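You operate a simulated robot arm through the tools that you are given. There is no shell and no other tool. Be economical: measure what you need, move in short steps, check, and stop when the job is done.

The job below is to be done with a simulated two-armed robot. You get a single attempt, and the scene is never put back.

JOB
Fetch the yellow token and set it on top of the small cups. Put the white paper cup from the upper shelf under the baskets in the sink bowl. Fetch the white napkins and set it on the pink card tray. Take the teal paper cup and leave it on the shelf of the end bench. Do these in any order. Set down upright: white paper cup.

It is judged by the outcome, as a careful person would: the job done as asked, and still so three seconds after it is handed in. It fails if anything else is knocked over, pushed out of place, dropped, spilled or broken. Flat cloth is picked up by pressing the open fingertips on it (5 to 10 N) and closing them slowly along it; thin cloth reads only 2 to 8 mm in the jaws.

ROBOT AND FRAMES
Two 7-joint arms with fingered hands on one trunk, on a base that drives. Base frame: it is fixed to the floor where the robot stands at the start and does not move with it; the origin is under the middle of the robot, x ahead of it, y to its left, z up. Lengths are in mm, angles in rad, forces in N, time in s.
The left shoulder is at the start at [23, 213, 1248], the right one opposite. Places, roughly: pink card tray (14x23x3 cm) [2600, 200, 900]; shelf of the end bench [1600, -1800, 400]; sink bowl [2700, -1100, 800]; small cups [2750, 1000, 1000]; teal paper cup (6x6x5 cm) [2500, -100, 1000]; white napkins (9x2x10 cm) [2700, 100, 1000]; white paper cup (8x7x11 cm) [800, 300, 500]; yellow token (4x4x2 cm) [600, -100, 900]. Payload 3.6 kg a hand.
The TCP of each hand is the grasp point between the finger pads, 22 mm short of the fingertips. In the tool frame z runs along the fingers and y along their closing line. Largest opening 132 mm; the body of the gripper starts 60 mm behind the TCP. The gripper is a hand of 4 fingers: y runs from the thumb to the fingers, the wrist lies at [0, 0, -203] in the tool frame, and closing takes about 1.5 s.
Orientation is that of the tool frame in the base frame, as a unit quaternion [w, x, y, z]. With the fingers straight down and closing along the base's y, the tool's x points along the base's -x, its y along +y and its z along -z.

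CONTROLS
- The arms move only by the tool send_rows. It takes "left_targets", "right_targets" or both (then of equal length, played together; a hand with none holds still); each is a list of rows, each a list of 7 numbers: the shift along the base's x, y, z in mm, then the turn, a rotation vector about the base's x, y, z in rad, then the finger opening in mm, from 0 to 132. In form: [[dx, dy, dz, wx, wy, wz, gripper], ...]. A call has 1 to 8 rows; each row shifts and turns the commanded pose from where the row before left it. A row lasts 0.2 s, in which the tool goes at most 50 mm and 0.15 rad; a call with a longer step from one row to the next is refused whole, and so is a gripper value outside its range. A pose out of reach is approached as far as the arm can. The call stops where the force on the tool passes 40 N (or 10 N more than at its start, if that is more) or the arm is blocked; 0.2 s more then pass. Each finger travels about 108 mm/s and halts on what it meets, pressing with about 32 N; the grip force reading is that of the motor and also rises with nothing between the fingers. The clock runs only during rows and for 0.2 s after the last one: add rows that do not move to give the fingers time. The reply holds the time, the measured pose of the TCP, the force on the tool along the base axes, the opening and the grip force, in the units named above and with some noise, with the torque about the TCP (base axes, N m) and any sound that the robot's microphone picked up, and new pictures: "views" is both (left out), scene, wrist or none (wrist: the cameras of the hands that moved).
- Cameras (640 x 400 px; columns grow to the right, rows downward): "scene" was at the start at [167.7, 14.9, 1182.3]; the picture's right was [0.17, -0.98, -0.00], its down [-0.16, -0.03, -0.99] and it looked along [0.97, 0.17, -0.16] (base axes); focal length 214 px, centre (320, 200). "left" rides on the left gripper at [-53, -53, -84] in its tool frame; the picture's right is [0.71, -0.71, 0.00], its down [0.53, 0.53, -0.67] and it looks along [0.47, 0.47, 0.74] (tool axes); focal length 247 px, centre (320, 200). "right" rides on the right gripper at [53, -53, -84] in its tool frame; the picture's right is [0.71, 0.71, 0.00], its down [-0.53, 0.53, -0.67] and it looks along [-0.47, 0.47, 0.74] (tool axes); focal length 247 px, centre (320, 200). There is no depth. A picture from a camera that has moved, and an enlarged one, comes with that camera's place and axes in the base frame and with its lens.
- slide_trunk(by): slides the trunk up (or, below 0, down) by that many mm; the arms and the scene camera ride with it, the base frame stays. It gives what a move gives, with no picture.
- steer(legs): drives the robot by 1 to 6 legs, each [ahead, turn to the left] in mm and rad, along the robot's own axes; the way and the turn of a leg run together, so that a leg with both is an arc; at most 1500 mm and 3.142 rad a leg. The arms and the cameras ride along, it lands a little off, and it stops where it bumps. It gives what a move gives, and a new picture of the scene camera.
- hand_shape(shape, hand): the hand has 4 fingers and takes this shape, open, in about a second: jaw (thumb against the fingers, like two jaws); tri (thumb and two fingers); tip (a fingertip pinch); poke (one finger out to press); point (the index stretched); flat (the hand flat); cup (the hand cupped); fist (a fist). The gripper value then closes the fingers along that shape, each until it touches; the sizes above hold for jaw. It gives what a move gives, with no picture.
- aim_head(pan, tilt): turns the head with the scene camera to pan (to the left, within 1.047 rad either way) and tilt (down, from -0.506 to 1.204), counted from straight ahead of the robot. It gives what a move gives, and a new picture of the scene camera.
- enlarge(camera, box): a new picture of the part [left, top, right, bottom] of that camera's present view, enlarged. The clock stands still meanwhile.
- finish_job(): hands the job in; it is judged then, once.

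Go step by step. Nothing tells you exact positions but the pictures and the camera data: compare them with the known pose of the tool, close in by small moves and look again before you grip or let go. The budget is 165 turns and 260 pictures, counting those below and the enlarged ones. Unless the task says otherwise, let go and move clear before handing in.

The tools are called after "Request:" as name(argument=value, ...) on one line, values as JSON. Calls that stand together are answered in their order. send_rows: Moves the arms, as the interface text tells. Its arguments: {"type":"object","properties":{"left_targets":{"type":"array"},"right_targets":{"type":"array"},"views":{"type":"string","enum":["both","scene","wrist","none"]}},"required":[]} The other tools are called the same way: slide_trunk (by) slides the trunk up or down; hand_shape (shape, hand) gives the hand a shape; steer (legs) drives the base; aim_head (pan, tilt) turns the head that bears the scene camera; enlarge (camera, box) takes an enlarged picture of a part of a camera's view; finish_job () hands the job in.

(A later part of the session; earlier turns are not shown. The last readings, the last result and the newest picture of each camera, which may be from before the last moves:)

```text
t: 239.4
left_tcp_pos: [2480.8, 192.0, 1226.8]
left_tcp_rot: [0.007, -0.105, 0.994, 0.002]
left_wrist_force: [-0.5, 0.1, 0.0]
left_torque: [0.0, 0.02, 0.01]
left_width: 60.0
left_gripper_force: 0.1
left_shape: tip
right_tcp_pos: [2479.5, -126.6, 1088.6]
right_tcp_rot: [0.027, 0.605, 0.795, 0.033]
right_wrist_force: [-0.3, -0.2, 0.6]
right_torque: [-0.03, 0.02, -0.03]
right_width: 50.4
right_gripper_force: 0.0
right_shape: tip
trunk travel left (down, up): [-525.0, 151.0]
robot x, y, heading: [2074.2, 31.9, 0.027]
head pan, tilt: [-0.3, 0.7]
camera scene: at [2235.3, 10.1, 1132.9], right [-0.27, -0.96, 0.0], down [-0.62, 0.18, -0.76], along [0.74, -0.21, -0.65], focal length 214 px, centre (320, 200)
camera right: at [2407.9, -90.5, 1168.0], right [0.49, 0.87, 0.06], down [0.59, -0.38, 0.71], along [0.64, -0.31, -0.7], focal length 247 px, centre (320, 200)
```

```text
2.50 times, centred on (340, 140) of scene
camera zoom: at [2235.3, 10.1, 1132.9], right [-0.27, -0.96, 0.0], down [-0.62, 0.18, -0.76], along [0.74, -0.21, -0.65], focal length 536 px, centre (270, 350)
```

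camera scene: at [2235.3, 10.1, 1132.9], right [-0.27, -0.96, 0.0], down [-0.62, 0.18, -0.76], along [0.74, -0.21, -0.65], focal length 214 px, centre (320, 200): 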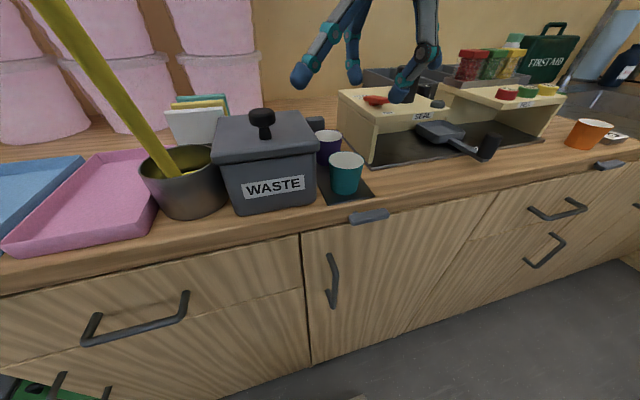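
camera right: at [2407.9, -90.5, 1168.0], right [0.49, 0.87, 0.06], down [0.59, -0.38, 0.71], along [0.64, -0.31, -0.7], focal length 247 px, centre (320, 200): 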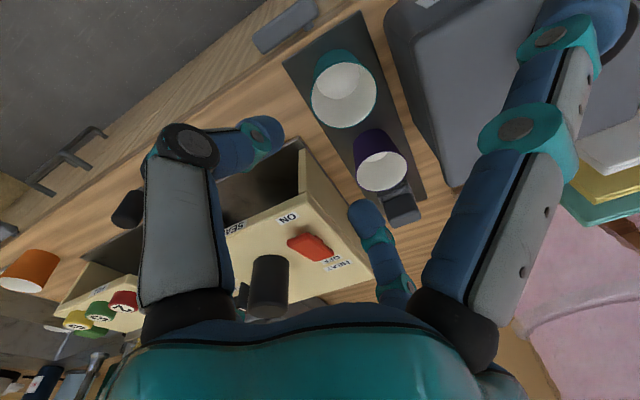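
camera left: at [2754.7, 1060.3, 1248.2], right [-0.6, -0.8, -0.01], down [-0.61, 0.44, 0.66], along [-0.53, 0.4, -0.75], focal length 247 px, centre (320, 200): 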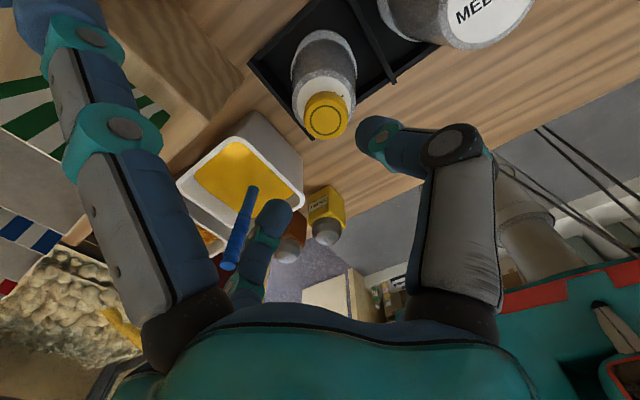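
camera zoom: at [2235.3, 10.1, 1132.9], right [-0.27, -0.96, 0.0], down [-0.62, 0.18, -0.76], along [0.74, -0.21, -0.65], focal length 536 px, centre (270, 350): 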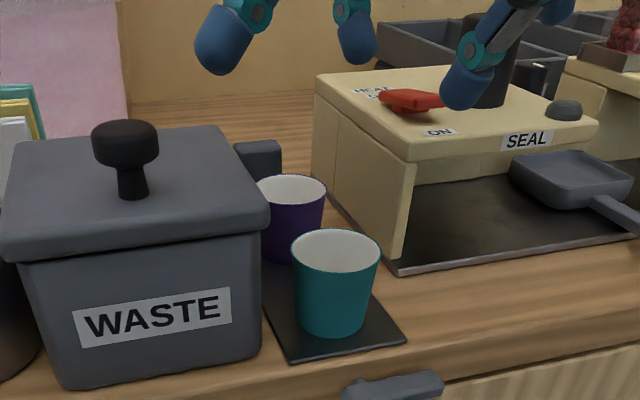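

Both cameras agree the rim is near (2494, -104, 970). I'll go to just above the front rim, straddling the wall.

Request:
send_rows(right_targets=[[-7, 7, -35, 0, 0, 0, 46], [-7, 7, -35, 0, 0, 0, 46], [0, 0, -8, 0, 0, 0, 46]])

Request:
enlarge(camera="scene", box=[280, 80, 420, 220])

```text
t: 240.2
left_tcp_pos: [2479.7, 191.8, 1227.3]
left_tcp_rot: [0.007, -0.105, 0.994, 0.001]
left_wrist_force: [-1.3, -0.6, -0.2]
left_torque: [-0.01, 0.01, 0.0]
left_width: 60.1
left_gripper_force: 0.0
left_shape: tip
right_tcp_pos: [2466.5, -111.2, 1012.1]
right_tcp_rot: [0.027, 0.603, 0.796, 0.033]
right_wrist_force: [0.8, 0.7, -0.2]
right_torque: [0.03, 0.02, 0.0]
right_width: 46.6
right_gripper_force: 0.0
right_shape: tip
trunk travel left (down, up): [-525.0, 151.0]
robot x, y, heading: [2075.7, 33.8, 0.024]
head pan, tilt: [-0.3, 0.7]
camera scene: at [2235.1, 10.2, 1133.0], right [-0.27, -0.96, 0.0], down [-0.62, 0.18, -0.76], along [0.74, -0.21, -0.64], focal length 214 px, centre (320, 200)
camera right: at [2393.5, -76.3, 1091.2], right [0.49, 0.87, 0.06], down [0.59, -0.38, 0.71], along [0.64, -0.31, -0.7], focal length 247 px, centre (320, 200)
```

scene: 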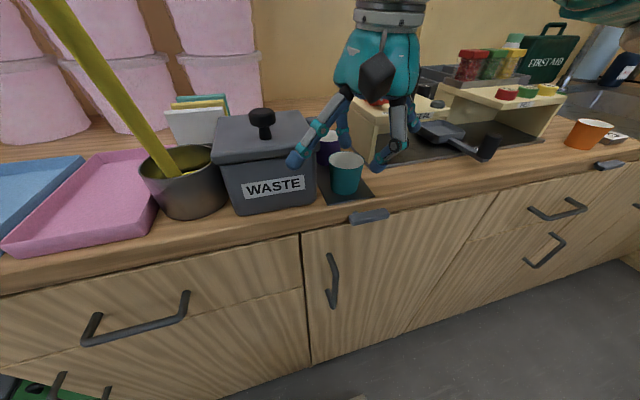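
right: 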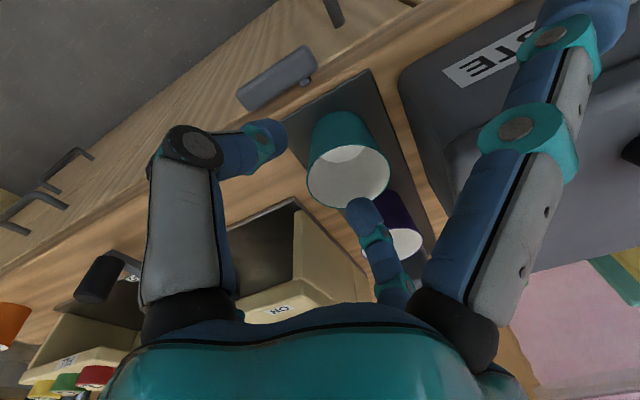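

```text
2.86 times, centred on (350, 150) of scene
camera zoom: at [2235.1, 10.2, 1133.0], right [-0.27, -0.96, 0.0], down [-0.62, 0.18, -0.76], along [0.74, -0.21, -0.64], focal length 613 px, centre (234, 343)
```

zoom: 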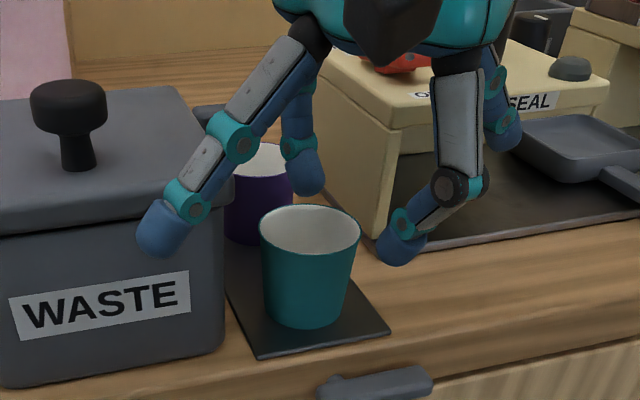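

The midpoint sits over the front wall: the far finger will enter the cup and the thumb stays outside. I'll descend.

Request:
send_rows(right_targets=[[0, 0, -15, 0, 0, 0, 46], [0, 0, -15, 0, 0, 0, 46], [0, 0, -10, 0, 0, 0, 46]])

Request:
enlarge(camera="scene", box=[280, 80, 420, 220])

```text
t: 240.9
left_tcp_pos: [2479.7, 191.9, 1228.9]
left_tcp_rot: [0.007, -0.104, 0.995, 0.002]
left_wrist_force: [0.7, 0.2, 0.1]
left_torque: [-0.04, 0.02, -0.04]
left_width: 60.3
left_gripper_force: 0.0
left_shape: tip
right_tcp_pos: [2472.4, -107.8, 987.6]
right_tcp_rot: [0.036, 0.604, 0.795, 0.047]
right_wrist_force: [1.9, -0.9, 22.2]
right_torque: [0.14, -0.55, -0.04]
right_width: 48.7
right_gripper_force: 0.2
right_shape: tip
trunk travel left (down, up): [-525.0, 151.0]
robot x, y, heading: [2074.0, 32.8, 0.027]
head pan, tilt: [-0.3, 0.7]
stopped in row 3 (right hand): the force on the tool passed its limit (the readings are from after the stop); the commanded pose is now the measured one
camera scene: at [2234.3, 10.6, 1133.2], right [-0.27, -0.96, 0.0], down [-0.62, 0.18, -0.76], along [0.74, -0.21, -0.64], focal length 214 px, centre (320, 200)
camera right: at [2397.4, -73.8, 1065.5], right [0.49, 0.87, 0.08], down [0.57, -0.39, 0.73], along [0.66, -0.31, -0.68], focal length 247 px, centre (320, 200)
```

scene: 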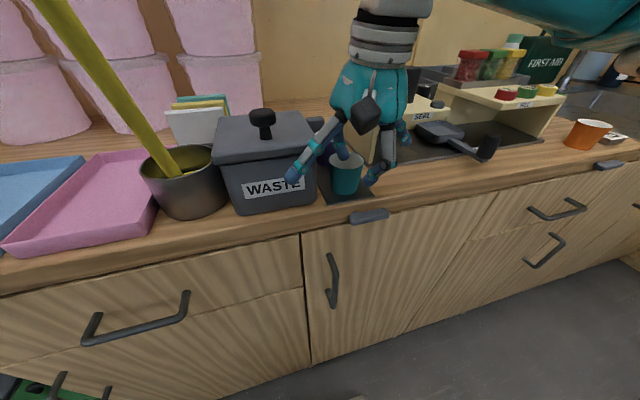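
right: 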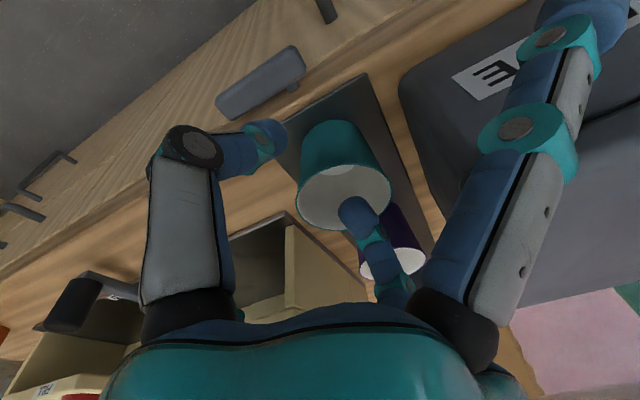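

```text
2.86 times, centred on (350, 150) of scene
camera zoom: at [2234.3, 10.6, 1133.2], right [-0.27, -0.96, 0.0], down [-0.62, 0.18, -0.76], along [0.74, -0.21, -0.64], focal length 613 px, centre (234, 343)
```

zoom: 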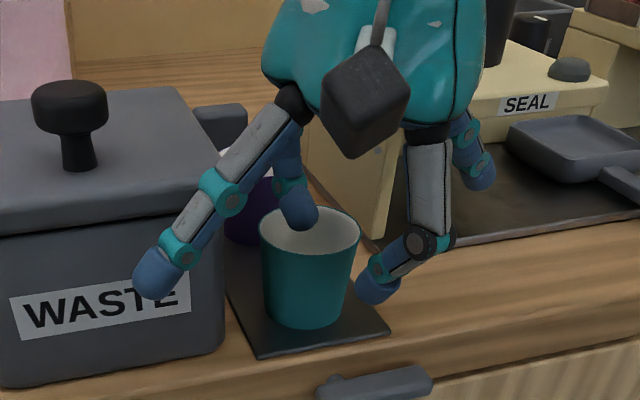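

The inner finger landed on the far rim: the fingers are too wide. I'll lift, narrow the opening and retry.

Request:
send_rows(right_targets=[[-3, -2, 20, 0, 0, 0, 46], [-3, -2, 6, 0, 0, 0, 34], [0, 0, 0, 0, 0, 0, 30], [0, 0, 0, 0, 0, 0, 30]])

Request:
enlarge(camera="right", box=[200, 80, 460, 280])

```text
t: 241.9
left_tcp_pos: [2482.2, 191.2, 1228.2]
left_tcp_rot: [0.007, -0.104, 0.995, 0.001]
left_wrist_force: [0.3, 0.5, 1.3]
left_torque: [0.02, 0.0, 0.0]
left_width: 60.0
left_gripper_force: 0.0
left_shape: tip
right_tcp_pos: [2464.1, -114.6, 1012.2]
right_tcp_rot: [0.033, 0.603, 0.796, 0.042]
right_wrist_force: [-0.5, -0.4, 0.3]
right_torque: [-0.03, -0.02, 0.0]
right_width: 30.4
right_gripper_force: 0.0
right_shape: tip
trunk travel left (down, up): [-525.0, 151.0]
robot x, y, heading: [2078.1, 34.2, 0.024]
head pan, tilt: [-0.3, 0.7]
camera scene: at [2235.0, 10.4, 1132.9], right [-0.27, -0.96, 0.0], down [-0.62, 0.18, -0.76], along [0.74, -0.21, -0.64], focal length 214 px, centre (320, 200)
camera right: at [2391.2, -78.9, 1089.0], right [0.49, 0.87, 0.07], down [0.58, -0.39, 0.72], along [0.66, -0.31, -0.69], focal length 247 px, centre (320, 200)
```

scene: 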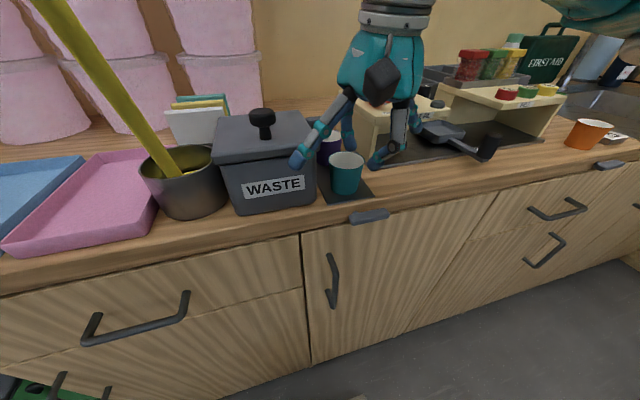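
right: 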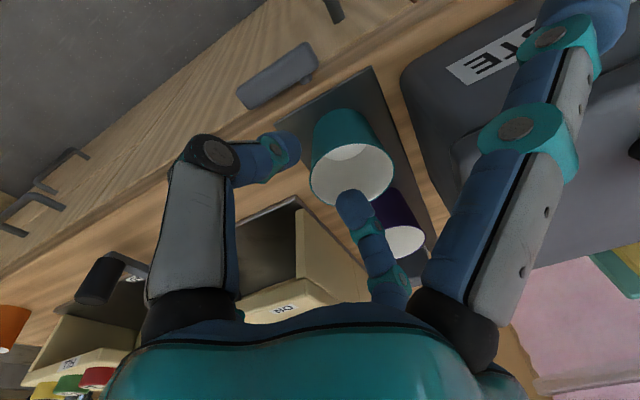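

```text
2.00 times, centred on (330, 180) of right
camera zoom: at [2391.2, -78.9, 1089.0], right [0.49, 0.87, 0.07], down [0.58, -0.39, 0.72], along [0.66, -0.31, -0.69], focal length 494 px, centre (300, 240)
```

zoom: 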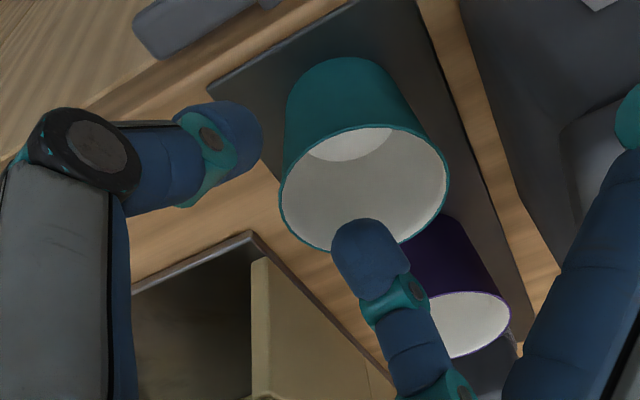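

Now the inner finger lines up inside the rim. I'll go down in small steps.

Request:
send_rows(right_targets=[[-3, -1, -12, 0, 0, 0, 30], [0, 0, -10, 0, 0, 0, 30]])

Request:
enlarge(camera="scene", box=[290, 110, 390, 210])

```text
t: 242.6
left_tcp_pos: [2479.7, 191.6, 1227.4]
left_tcp_rot: [0.007, -0.104, 0.995, 0.001]
left_wrist_force: [0.0, -0.2, -1.0]
left_torque: [-0.04, -0.03, 0.01]
left_width: 60.1
left_gripper_force: 0.0
left_shape: tip
right_tcp_pos: [2462.9, -114.3, 992.2]
right_tcp_rot: [0.034, 0.604, 0.795, 0.046]
right_wrist_force: [3.5, 0.4, 14.8]
right_torque: [0.08, -0.37, -0.03]
right_width: 33.2
right_gripper_force: 0.0
right_shape: tip
trunk travel left (down, up): [-525.0, 151.0]
robot x, y, heading: [2076.5, 30.2, 0.026]
head pan, tilt: [-0.3, 0.7]
camera scene: at [2234.3, 10.6, 1133.3], right [-0.27, -0.96, 0.0], down [-0.62, 0.18, -0.76], along [0.74, -0.21, -0.64], focal length 214 px, centre (320, 200)
camera right: at [2388.8, -79.9, 1069.2], right [0.49, 0.87, 0.08], down [0.57, -0.39, 0.72], along [0.66, -0.31, -0.68], focal length 247 px, centre (320, 200)
```

scene: 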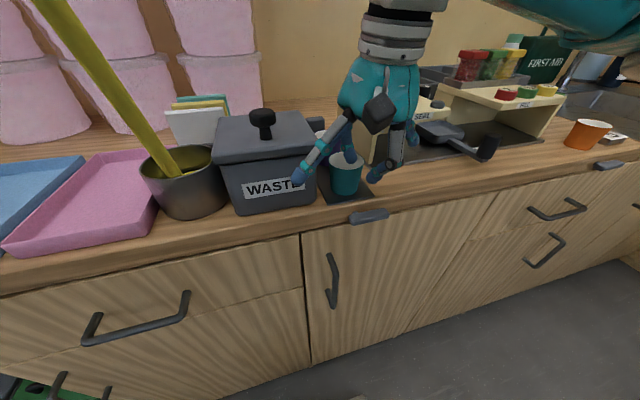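
right: 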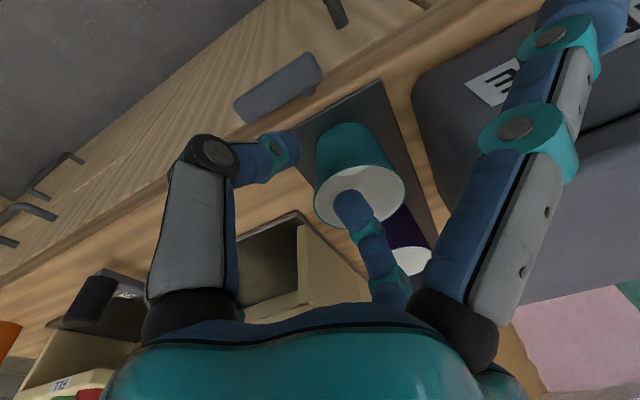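

```text
4.00 times, centred on (340, 160) of scene
camera zoom: at [2234.3, 10.6, 1133.3], right [-0.27, -0.96, 0.0], down [-0.62, 0.18, -0.76], along [0.74, -0.21, -0.64], focal length 858 px, centre (240, 360)
```

zoom: 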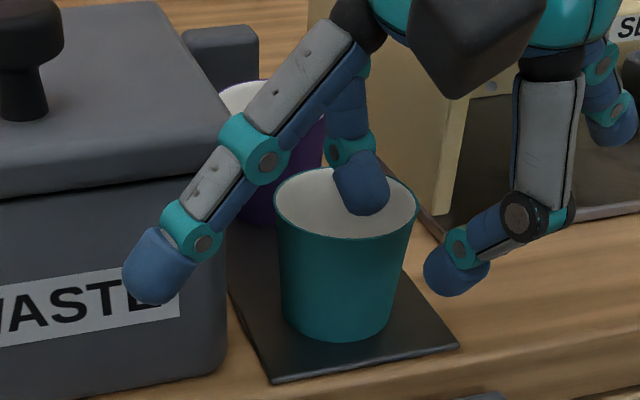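

The cup evidently can't be entered (solid to the touch). There's a 30 mm gap behind it, so I'll pinch front-to-back around the whole cup, with the hand rolled to the right so the spread digits clear the bin.

Request:
send_rows(right_targets=[[0, 0, 35, 0, 0, 0, 34], [0, -5, 30, 0, 0, -0.135, 45], [0, -5, 10, 0, 0, -0.135, 58], [0, 0, 0, 0.13, 0, 0, 58], [10, 0, 0, 0.13, 0, 0, 58], [10, 0, 0, 0.13, 0, 0, 58], [10, 10, 0, 0.13, 0, 0, 58]])

Request:
enlarge(camera="scene", box=[260, 40, 420, 200])

```text
t: 244.2
left_tcp_pos: [2480.5, 191.6, 1227.3]
left_tcp_rot: [0.007, -0.105, 0.994, 0.001]
left_wrist_force: [-0.7, -1.0, 0.3]
left_torque: [0.04, 0.01, 0.0]
left_width: 60.3
left_gripper_force: 0.1
left_shape: tip
right_tcp_pos: [2492.3, -115.1, 1064.5]
right_tcp_rot: [-0.145, 0.692, 0.672, 0.22]
right_wrist_force: [-0.3, -0.2, 0.1]
right_torque: [-0.02, 0.01, -0.02]
right_width: 57.7
right_gripper_force: 0.1
right_shape: tip
trunk travel left (down, up): [-525.0, 151.0]
robot x, y, heading: [2074.3, 34.2, 0.026]
head pan, tilt: [-0.3, 0.7]
camera scene: at [2235.3, 10.4, 1132.9], right [-0.27, -0.96, 0.0], down [-0.62, 0.18, -0.76], along [0.74, -0.21, -0.64], focal length 214 px, centre (320, 200)
camera right: at [2430.3, -107.3, 1158.3], right [0.7, 0.58, 0.42], down [0.45, -0.81, 0.36], along [0.55, -0.07, -0.83], focal length 247 px, centre (320, 200)
```

scene: 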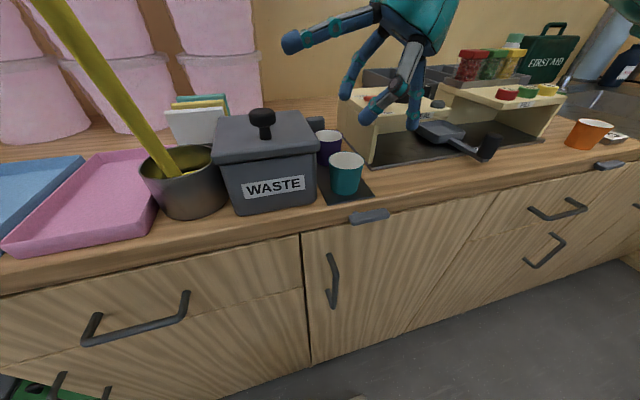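
right: 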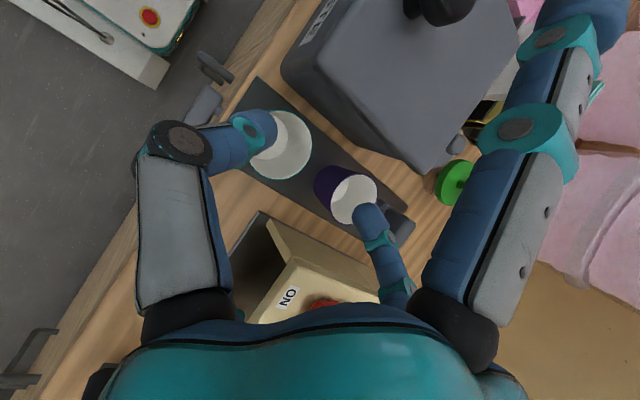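

```text
2.50 times, centred on (340, 120) of scene
camera zoom: at [2235.3, 10.4, 1132.9], right [-0.27, -0.96, 0.0], down [-0.62, 0.18, -0.76], along [0.74, -0.21, -0.64], focal length 536 px, centre (270, 400)
```

zoom: 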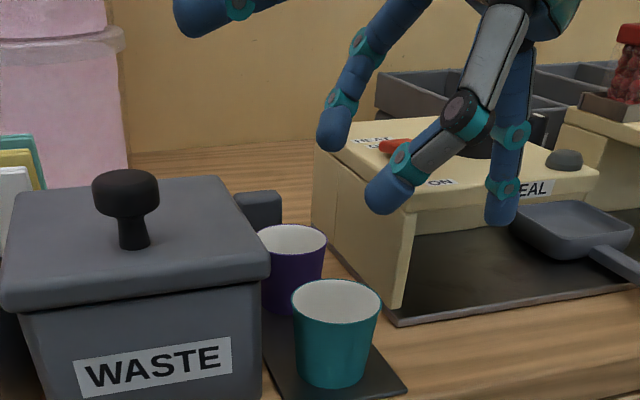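

The tilt works and the positions are consistent: teal rim (2493, -105), purple (2586, -105). I'll come down along the hand's axis.

Request:
send_rows(right_targets=[[-4, -18, -20, 0, 0, 0, 58], [-4, -16, -20, 0, 0, 0, 58], [3, 14, -24, 0, 0, 0, 58]])

Request:
enlarge(camera="scene", box=[270, 70, 410, 210])

```text
t: 244.9
left_tcp_pos: [2481.2, 191.2, 1227.3]
left_tcp_rot: [0.007, -0.104, 0.995, 0.0]
left_wrist_force: [1.1, 0.6, 0.5]
left_torque: [-0.02, 0.0, -0.04]
left_width: 59.9
left_gripper_force: 0.2
left_shape: tip
right_tcp_pos: [2487.5, -134.8, 997.8]
right_tcp_rot: [-0.143, 0.692, 0.672, 0.218]
right_wrist_force: [0.8, -0.6, 0.5]
right_torque: [0.0, 0.02, -0.01]
right_width: 57.6
right_gripper_force: 0.0
right_shape: tip
trunk travel left (down, up): [-525.0, 151.0]
robot x, y, heading: [2074.6, 30.5, 0.022]
head pan, tilt: [-0.3, 0.7]
camera scene: at [2235.5, 10.6, 1132.9], right [-0.27, -0.96, 0.0], down [-0.62, 0.18, -0.76], along [0.73, -0.21, -0.65], focal length 214 px, centre (320, 200)
camera right: at [2425.6, -127.0, 1092.8], right [0.7, 0.58, 0.42], down [0.45, -0.81, 0.36], along [0.55, -0.07, -0.83], focal length 247 px, centre (320, 200)
```

scene: 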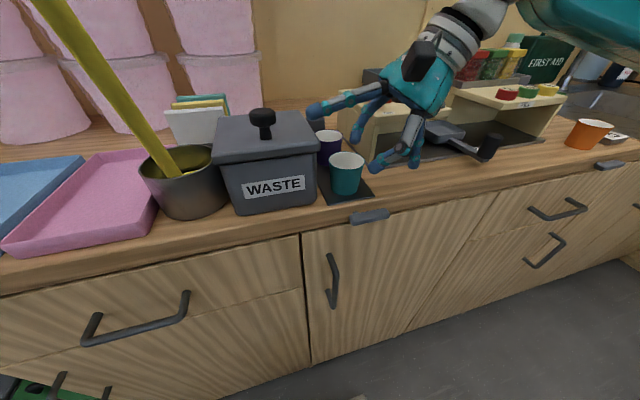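
right: 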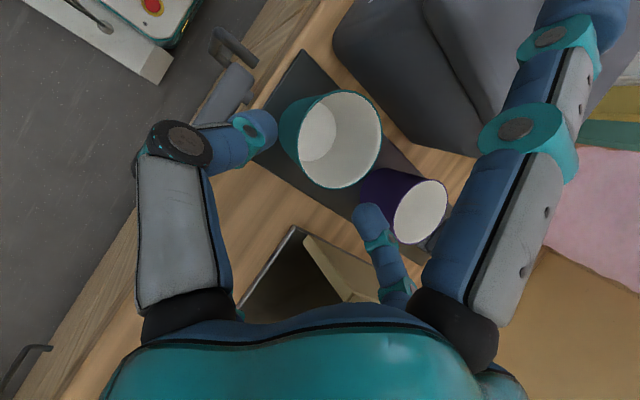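

```text
2.86 times, centred on (340, 140) of scene
camera zoom: at [2235.5, 10.6, 1132.9], right [-0.27, -0.96, 0.0], down [-0.62, 0.18, -0.76], along [0.73, -0.21, -0.65], focal length 613 px, centre (263, 371)
```

zoom: 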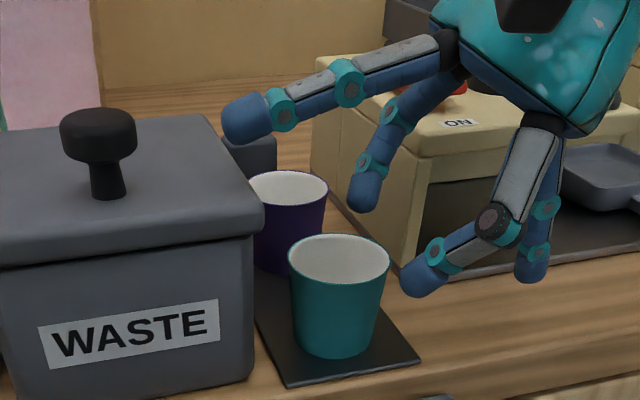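

The left spread digit would come very close to the bin lid, so I'll yaw the hand about 17° to bring that digit in front of the bin.

Request:
send_rows(right_targets=[[0, 0, 5, 0, 0, 0.145, 58], [0, 0, 0, 0, 0, 0.145, 58]])

Request:
enlarge(camera="scene", box=[270, 70, 410, 210])

```text
t: 245.6
left_tcp_pos: [2480.6, 191.5, 1228.1]
left_tcp_rot: [0.007, -0.105, 0.994, 0.001]
left_wrist_force: [-0.1, 0.6, 0.9]
left_torque: [0.05, 0.02, -0.01]
left_width: 59.9
left_gripper_force: 0.0
left_shape: tip
right_tcp_pos: [2488.0, -136.1, 1003.6]
right_tcp_rot: [-0.175, 0.586, 0.767, 0.195]
right_wrist_force: [0.4, 0.2, -0.6]
right_torque: [0.02, -0.02, -0.01]
right_width: 57.8
right_gripper_force: 0.0
right_shape: tip
trunk travel left (down, up): [-525.0, 151.0]
robot x, y, heading: [2078.7, 32.1, 0.026]
head pan, tilt: [-0.3, 0.7]
camera scene: at [2235.1, 10.3, 1132.9], right [-0.27, -0.96, 0.0], down [-0.62, 0.18, -0.76], along [0.74, -0.21, -0.64], focal length 214 px, centre (320, 200)
camera right: at [2425.4, -145.7, 1098.4], right [0.51, 0.75, 0.42], down [0.67, -0.65, 0.36], along [0.55, 0.09, -0.83], focal length 247 px, centre (320, 200)
```

scene: 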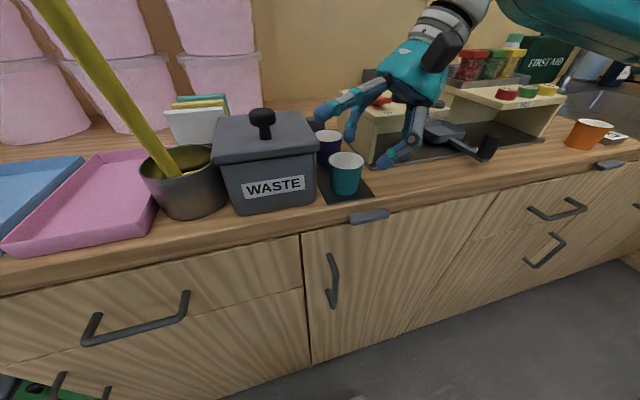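
right: 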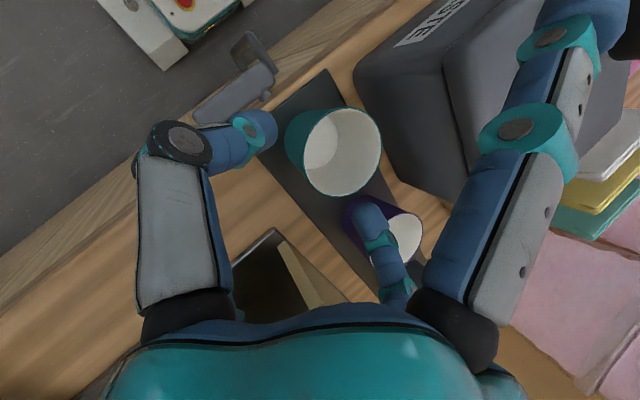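

```text
2.86 times, centred on (340, 140) of scene
camera zoom: at [2235.1, 10.3, 1132.9], right [-0.27, -0.96, 0.0], down [-0.62, 0.18, -0.76], along [0.74, -0.21, -0.64], focal length 613 px, centre (263, 371)
```

zoom: 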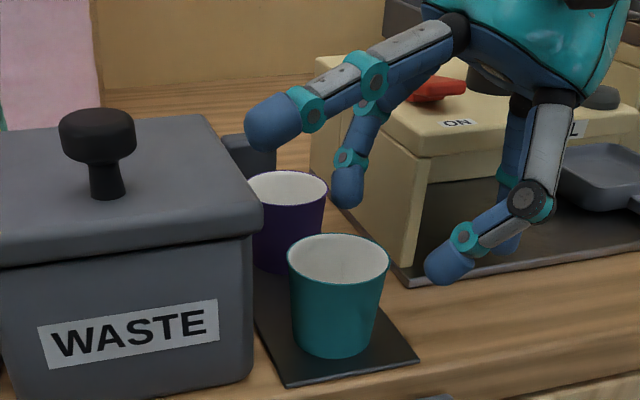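

Request:
send_rows(right_targets=[[6, 8, -5, 0, 0, 0, 58], [-1, 9, -15, 0, 0, 0, 58]])

Request:
enlarge(camera="scene", box=[270, 90, 390, 210])

```text
t: 246.2
left_tcp_pos: [2480.2, 189.7, 1227.7]
left_tcp_rot: [0.007, -0.104, 0.995, 0.001]
left_wrist_force: [0.3, -0.7, 1.5]
left_torque: [-0.02, -0.04, 0.0]
left_width: 60.0
left_gripper_force: 0.1
left_shape: tip
right_tcp_pos: [2491.8, -116.5, 984.7]
right_tcp_rot: [-0.175, 0.587, 0.766, 0.195]
right_wrist_force: [0.1, -0.5, 0.0]
right_torque: [-0.01, -0.03, -0.02]
right_width: 58.3
right_gripper_force: 0.1
right_shape: tip
trunk travel left (down, up): [-525.0, 151.0]
robot x, y, heading: [2078.6, 28.3, 0.024]
head pan, tilt: [-0.3, 0.7]
camera scene: at [2234.9, 10.3, 1133.0], right [-0.27, -0.96, 0.0], down [-0.62, 0.18, -0.76], along [0.74, -0.21, -0.64], focal length 214 px, centre (320, 200)
camera right: at [2430.4, -127.9, 1078.7], right [0.51, 0.75, 0.42], down [0.67, -0.65, 0.36], along [0.55, 0.09, -0.83], focal length 247 px, centre (320, 200)
```

scene: 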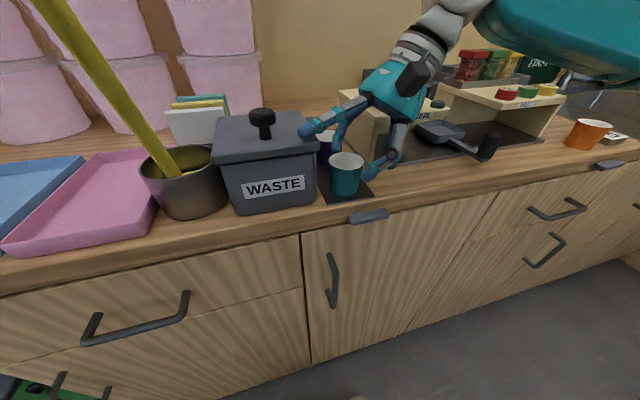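
right: 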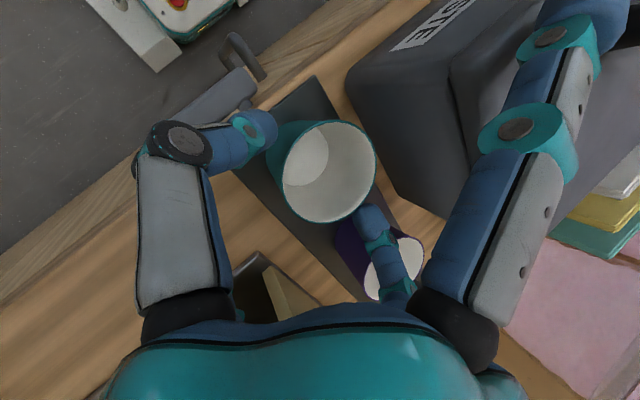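

```text
3.33 times, centred on (330, 150) of scene
camera zoom: at [2234.9, 10.3, 1133.0], right [-0.27, -0.96, 0.0], down [-0.62, 0.18, -0.76], along [0.74, -0.21, -0.64], focal length 715 px, centre (287, 367)
```

zoom: 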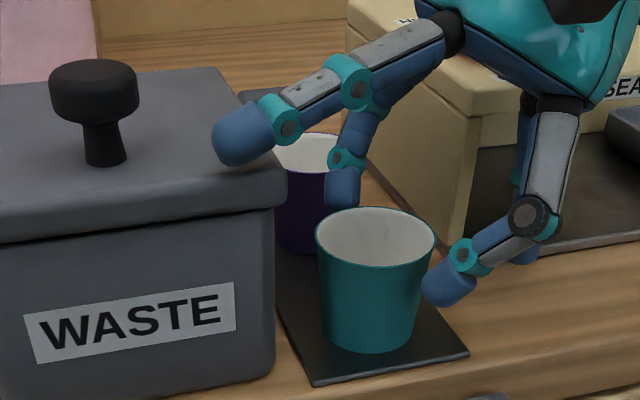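

Nicely centred. The last bit along the axis.

Request:
send_rows(right_targets=[[0, 6, -10, 0, 0, 0, 58], [0, 6, -10, 0, 0, 0, 58]])

Request:
enlarge(camera="scene", box=[270, 90, 390, 210])

```text
t: 246.8
left_tcp_pos: [2476.1, 193.9, 1229.5]
left_tcp_rot: [0.008, -0.105, 0.994, 0.0]
left_wrist_force: [-0.6, -0.8, 0.0]
left_torque: [0.0, -0.01, 0.01]
left_width: 59.9
left_gripper_force: 0.0
left_shape: tip
right_tcp_pos: [2490.1, -102.2, 969.4]
right_tcp_rot: [-0.173, 0.585, 0.767, 0.199]
right_wrist_force: [-7.7, 3.6, 31.9]
right_torque: [-1.85, -0.44, -0.21]
right_width: 58.0
right_gripper_force: 0.2
right_shape: tip
trunk travel left (down, up): [-525.0, 151.0]
robot x, y, heading: [2076.4, 33.2, 0.024]
head pan, tilt: [-0.3, 0.7]
camera scene: at [2231.6, 11.7, 1133.9], right [-0.27, -0.96, 0.0], down [-0.62, 0.17, -0.77], along [0.74, -0.21, -0.64], focal length 214 px, centre (320, 200)
camera right: at [2427.2, -113.8, 1063.1], right [0.5, 0.75, 0.43], down [0.66, -0.65, 0.37], along [0.55, 0.1, -0.83], focal length 247 px, centre (320, 200)
```

scene: 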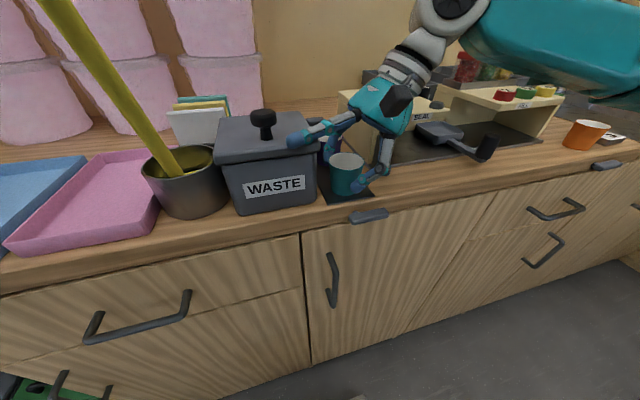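
right: 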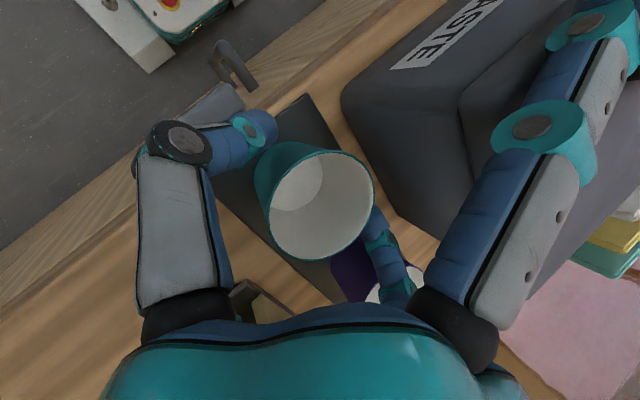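

```text
3.33 times, centred on (330, 150) of scene
camera zoom: at [2231.6, 11.7, 1133.9], right [-0.27, -0.96, 0.0], down [-0.62, 0.17, -0.77], along [0.74, -0.21, -0.64], focal length 715 px, centre (287, 367)
```

zoom: 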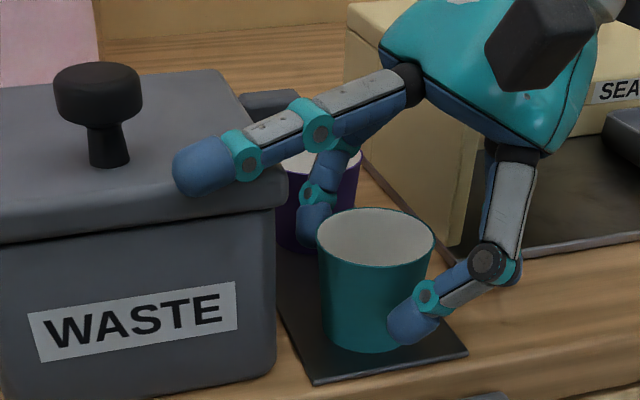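

A spread digit is pressing on the counter to the right. I'll lift, reduce the roll a little, yaw slightly more, and come back down.

Request:
send_rows(right_targets=[[0, 0, 20, 0, 0, 0, 58], [0, 0, 5, -0.145, 0, 0, 58], [0, 0, 0, 0, 0, 0.12, 58]])

Request:
enlarge(camera="scene", box=[270, 90, 390, 210])

```text
t: 247.6
left_tcp_pos: [2481.6, 191.8, 1227.2]
left_tcp_rot: [0.008, -0.104, 0.995, 0.001]
left_wrist_force: [-0.6, -0.3, -0.6]
left_torque: [0.0, 0.03, 0.02]
left_width: 60.1
left_gripper_force: 0.0
left_shape: tip
right_tcp_pos: [2491.7, -105.4, 988.4]
right_tcp_rot: [-0.139, 0.551, 0.813, 0.129]
right_wrist_force: [0.2, 0.3, -0.7]
right_torque: [0.01, 0.0, 0.0]
right_width: 58.0
right_gripper_force: 0.1
right_shape: tip
trunk travel left (down, up): [-525.0, 151.0]
robot x, y, heading: [2076.2, 32.7, 0.024]
head pan, tilt: [-0.3, 0.7]
camera scene: at [2235.5, 10.0, 1132.8], right [-0.27, -0.96, 0.0], down [-0.62, 0.18, -0.76], along [0.74, -0.21, -0.65], focal length 214 px, centre (320, 200)
camera right: at [2429.8, -109.5, 1083.6], right [0.41, 0.86, 0.3], down [0.73, -0.51, 0.45], along [0.54, 0.04, -0.84], focal length 247 px, centre (320, 200)
```

scene: 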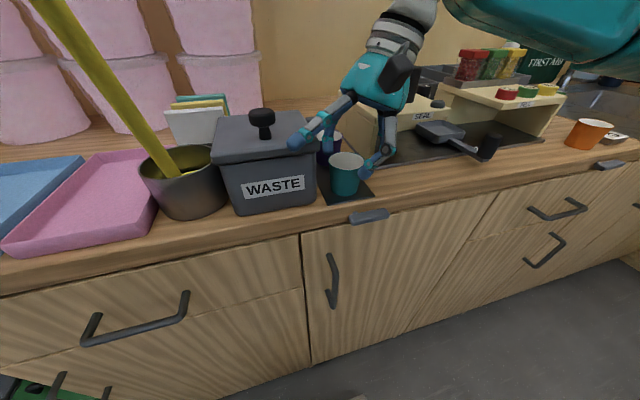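
right: 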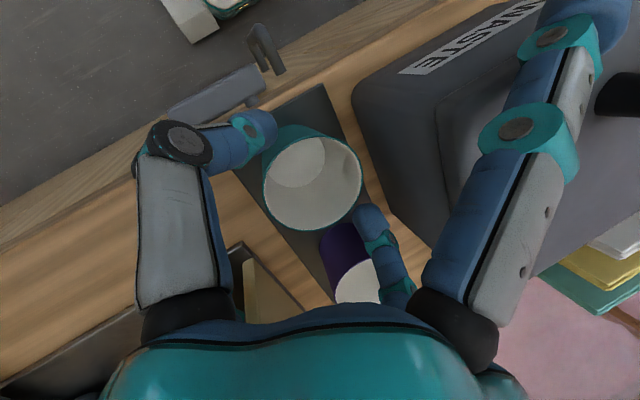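

```text
3.33 times, centred on (330, 150) of scene
camera zoom: at [2235.5, 10.0, 1132.8], right [-0.27, -0.96, 0.0], down [-0.62, 0.18, -0.76], along [0.74, -0.21, -0.65], focal length 715 px, centre (287, 367)
```

zoom: 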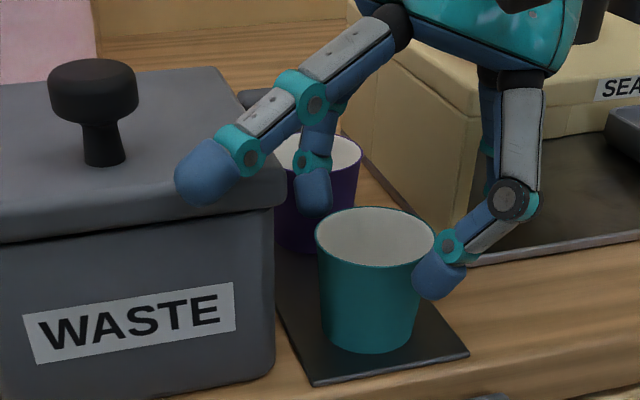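

Nothing was disturbed. Descending again, straight down.

Request:
send_rows(right_targets=[[-1, -1, -11, 0, 0, 0, 58], [-1, 0, -10, 0, 0, 0, 58]], views="wrist")

Request:
enlarge(camera="scene", box=[270, 90, 390, 210])

```text
t: 248.2
left_tcp_pos: [2479.0, 191.4, 1228.0]
left_tcp_rot: [0.008, -0.104, 0.995, 0.001]
left_wrist_force: [0.2, -0.3, -1.2]
left_torque: [0.02, -0.01, 0.0]
left_width: 60.0
left_gripper_force: 0.0
left_shape: tip
right_tcp_pos: [2487.8, -105.2, 970.0]
right_tcp_rot: [-0.14, 0.549, 0.813, 0.132]
right_wrist_force: [-2.9, -2.1, 9.3]
right_torque: [0.66, 0.1, 0.2]
right_width: 58.0
right_gripper_force: 0.1
right_shape: tip
trunk travel left (down, up): [-525.0, 151.0]
robot x, y, heading: [2077.4, 26.9, 0.023]
head pan, tilt: [-0.3, 0.7]
camera right: at [2426.9, -109.9, 1064.2], right [0.41, 0.86, 0.31], down [0.73, -0.51, 0.46], along [0.55, 0.04, -0.84], focal length 247 px, centre (320, 200)
```

right: 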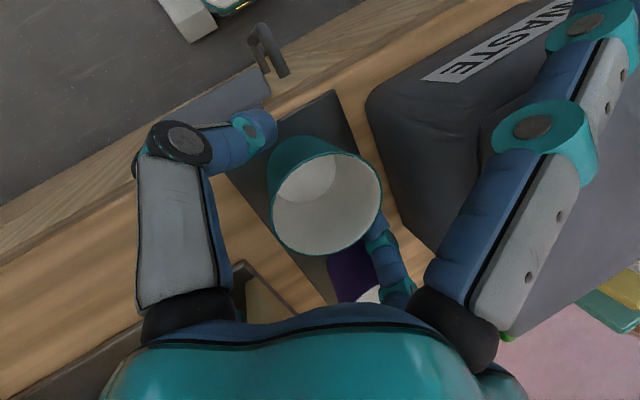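

```text
3.33 times, centred on (330, 150) of scene
camera zoom: at [2233.7, 10.2, 1133.3], right [-0.27, -0.96, 0.0], down [-0.62, 0.18, -0.77], along [0.74, -0.21, -0.64], focal length 715 px, centre (287, 367)
```

zoom: 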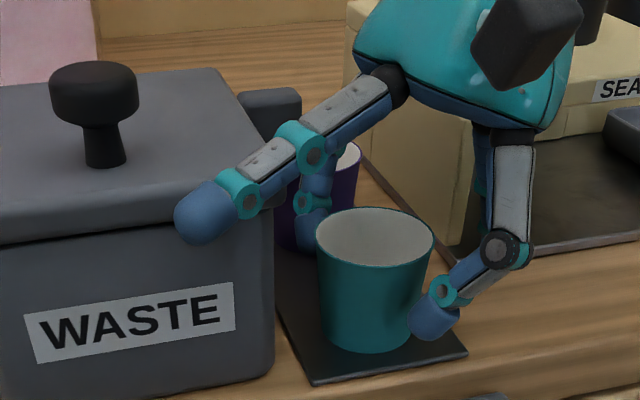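

The left spread digit lightly touches the bin lid. I'll lift 4 mm, yaw a bit more to free it, then close gradually.

Request:
send_rows(right_targets=[[0, 0, 5, 0.03, 0, 0.12, 58], [0, 0, 0, 0, 0, 0, 54], [0, 0, 0, 0, 0, 0, 54]], views="wrist")

Request:
enlarge(camera="scene", box=[270, 90, 390, 210])

```text
t: 248.9
left_tcp_pos: [2481.1, 191.4, 1227.9]
left_tcp_rot: [0.007, -0.104, 0.995, 0.001]
left_wrist_force: [0.3, 0.2, 0.7]
left_torque: [-0.02, -0.02, -0.01]
left_width: 60.4
left_gripper_force: 0.2
left_shape: tip
right_tcp_pos: [2488.3, -105.3, 974.2]
right_tcp_rot: [-0.156, 0.499, 0.842, 0.133]
right_wrist_force: [0.0, 0.3, 1.0]
right_torque: [-0.03, -0.01, -0.01]
right_width: 54.4
right_gripper_force: 0.0
right_shape: tip
trunk travel left (down, up): [-525.0, 151.0]
robot x, y, heading: [2077.2, 34.7, 0.025]
head pan, tilt: [-0.3, 0.7]
camera right: at [2429.5, -120.8, 1067.2], right [0.3, 0.89, 0.33], down [0.79, -0.43, 0.44], along [0.54, 0.13, -0.84], focal length 247 px, centre (320, 200)
```

right: 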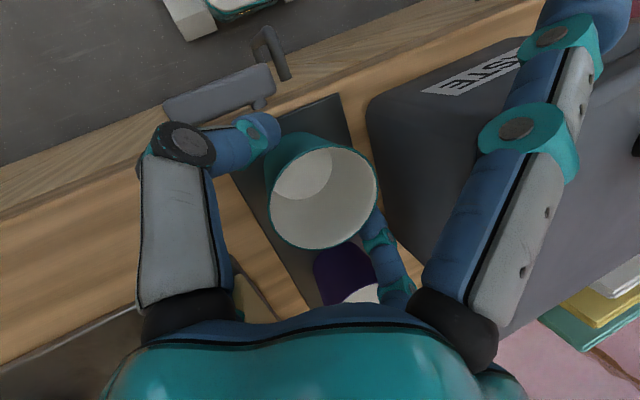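

```text
3.33 times, centred on (330, 150) of scene
camera zoom: at [2235.2, 10.3, 1132.9], right [-0.27, -0.96, 0.0], down [-0.62, 0.18, -0.76], along [0.74, -0.21, -0.64], focal length 715 px, centre (287, 367)
```

zoom: 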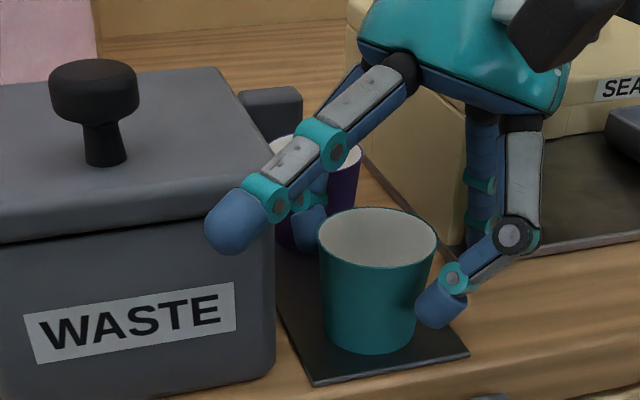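

Contact-free now. Closing gradually on the cup.

Request:
send_rows(right_targets=[[0, 0, 0, 0, 0, 0, 50], [0, 0, 0, 0, 0, 0, 46], [0, 0, 0, 0, 0, 0, 42], [0, 0, 0, 0, 0, 0, 38], [0, 0, 0, 0, 0, 0, 35], [0, 0, 0, 0, 0, 0, 35]], views="wrist")

Request:
enlarge(camera="scene", box=[270, 90, 390, 210])

```text
t: 250.3
left_tcp_pos: [2479.7, 192.7, 1227.8]
left_tcp_rot: [0.008, -0.104, 0.995, 0.001]
left_wrist_force: [-0.3, 0.0, -0.2]
left_torque: [0.01, 0.01, -0.05]
left_width: 60.4
left_gripper_force: 0.0
left_shape: tip
right_tcp_pos: [2489.1, -106.8, 973.9]
right_tcp_rot: [-0.155, 0.499, 0.842, 0.134]
right_wrist_force: [-0.4, 0.1, 0.0]
right_torque: [-0.03, -0.03, -0.03]
right_width: 41.6
right_gripper_force: 32.4
right_shape: tip
trunk travel left (down, up): [-525.0, 151.0]
robot x, y, heading: [2077.6, 28.2, 0.025]
head pan, tilt: [-0.3, 0.7]
camera right: at [2429.2, -120.6, 1067.5], right [0.3, 0.89, 0.33], down [0.79, -0.43, 0.44], along [0.54, 0.13, -0.83], focal length 247 px, centre (320, 200)
```

right: 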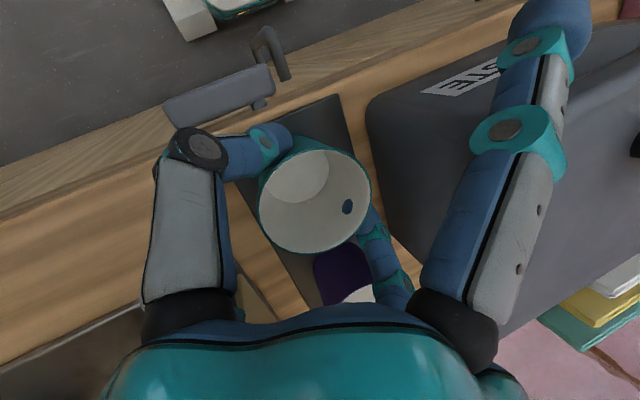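

```text
3.33 times, centred on (330, 150) of scene
camera zoom: at [2235.0, 10.3, 1133.0], right [-0.27, -0.96, 0.0], down [-0.62, 0.18, -0.76], along [0.74, -0.21, -0.64], focal length 715 px, centre (287, 367)
```

zoom: 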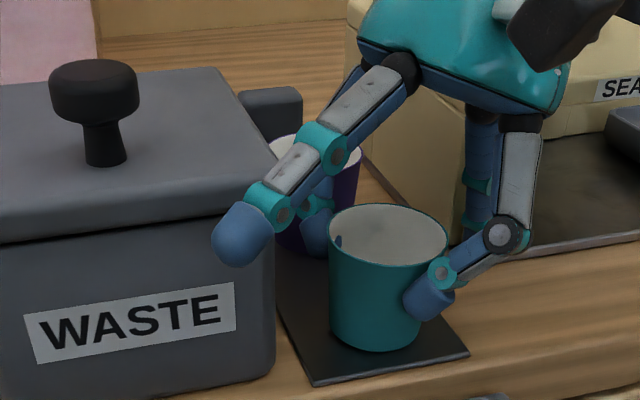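

Gripped. Lifting straight up.

Request:
send_rows(right_targets=[[0, 0, 12, 0, 0, 0, 36], [0, 0, 25, 0, 0, 0, 36], [-5, -5, 35, 0, 0, 0, 36], [-10, -5, 40, 0, 0, 0, 36], [-10, -5, 40, 0, 0, 0, 36]])

```text
t: 251.6
left_tcp_pos: [2480.7, 192.4, 1227.3]
left_tcp_rot: [0.007, -0.105, 0.994, 0.0]
left_wrist_force: [-0.2, -0.1, 0.7]
left_torque: [-0.01, 0.04, 0.01]
left_width: 59.9
left_gripper_force: 0.0
left_shape: tip
right_tcp_pos: [2463.7, -120.2, 1126.8]
right_tcp_rot: [-0.156, 0.499, 0.842, 0.134]
right_wrist_force: [-0.5, -0.5, -0.6]
right_torque: [0.0, -0.03, -0.01]
right_width: 41.7
right_gripper_force: 31.5
right_shape: tip
trunk travel left (down, up): [-525.0, 151.0]
robot x, y, heading: [2074.0, 32.0, 0.023]
head pan, tilt: [-0.3, 0.7]
camera scene: at [2234.9, 10.5, 1133.0], right [-0.27, -0.96, 0.0], down [-0.62, 0.18, -0.76], along [0.74, -0.21, -0.64], focal length 214 px, centre (320, 200)
camera right: at [2404.1, -134.5, 1221.2], right [0.3, 0.89, 0.33], down [0.79, -0.43, 0.44], along [0.54, 0.13, -0.84], focal length 247 px, centre (320, 200)
```

scene: 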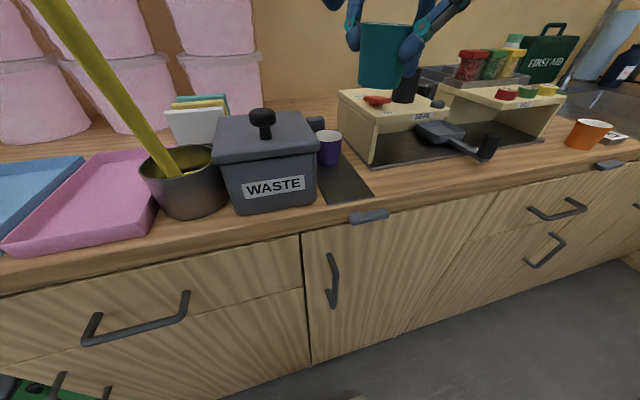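
right: 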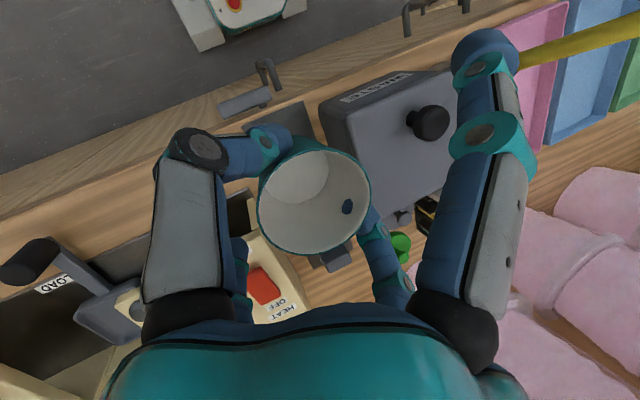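

The teal cup is held; purple cup and mat stayed put. Now the napkins with the left hand: a closer look first.

Request:
send_rows(right_targets=[[-10, -35, 15, 0, 0, 0, 36], [-10, -35, 15, 0, 0, 0, 36]], views="none")

Request:
aim_head(pan=0.15, tilt=0.45)

Request:
enlarge(camera="scene", box=[240, 100, 440, 240])

```text
t: 252.2
left_tcp_pos: [2481.5, 191.6, 1228.2]
left_tcp_rot: [0.007, -0.104, 0.995, 0.001]
left_wrist_force: [0.2, 0.3, 0.6]
left_torque: [0.03, 0.02, 0.0]
left_width: 60.2
left_gripper_force: 0.0
left_shape: tip
right_tcp_pos: [2444.8, -193.5, 1155.0]
right_tcp_rot: [-0.155, 0.498, 0.842, 0.134]
right_wrist_force: [0.8, 0.0, 0.4]
right_torque: [-0.01, 0.01, 0.04]
right_width: 41.8
right_gripper_force: 32.0
right_shape: tip
trunk travel left (down, up): [-525.0, 151.0]
robot x, y, heading: [2076.1, 30.5, 0.026]
head pan, tilt: [-0.3, 0.7]
```

```text
t: 253.1
left_tcp_pos: [2480.4, 192.6, 1228.1]
left_tcp_rot: [0.007, -0.105, 0.994, 0.0]
left_wrist_force: [-0.3, -0.9, 0.4]
left_torque: [0.02, -0.02, 0.03]
left_width: 60.0
left_gripper_force: 0.1
left_shape: tip
right_tcp_pos: [2445.7, -192.1, 1155.5]
right_tcp_rot: [-0.155, 0.499, 0.842, 0.134]
right_wrist_force: [0.1, -0.4, -0.7]
right_torque: [-0.03, 0.04, 0.05]
right_width: 41.5
right_gripper_force: 32.0
right_shape: tip
trunk travel left (down, up): [-525.0, 151.0]
robot x, y, heading: [2077.1, 33.2, 0.026]
head pan, tilt: [0.15, 0.45]
camera scene: at [2243.8, 49.3, 1155.1], right [0.17, -0.99, 0.0], down [-0.43, -0.07, -0.9], along [0.89, 0.15, -0.44], focal length 214 px, centre (320, 200)
```

scene: 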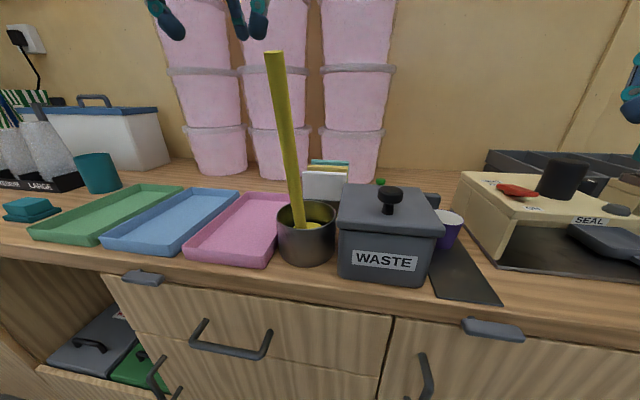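

```text
2.86 times, centred on (340, 170) of scene
camera zoom: at [2243.8, 49.3, 1155.1], right [0.17, -0.99, 0.0], down [-0.43, -0.07, -0.9], along [0.89, 0.15, -0.44], focal length 613 px, centre (263, 286)
```

zoom: 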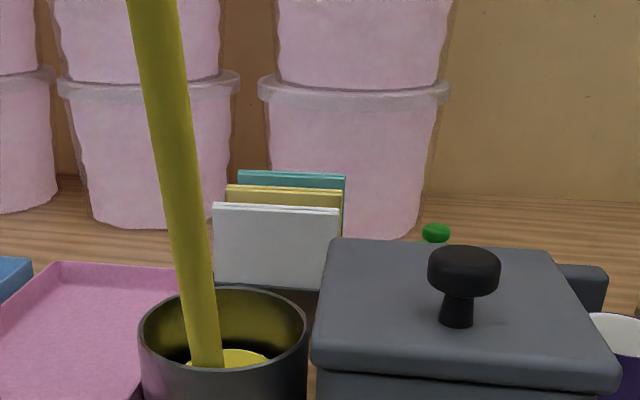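

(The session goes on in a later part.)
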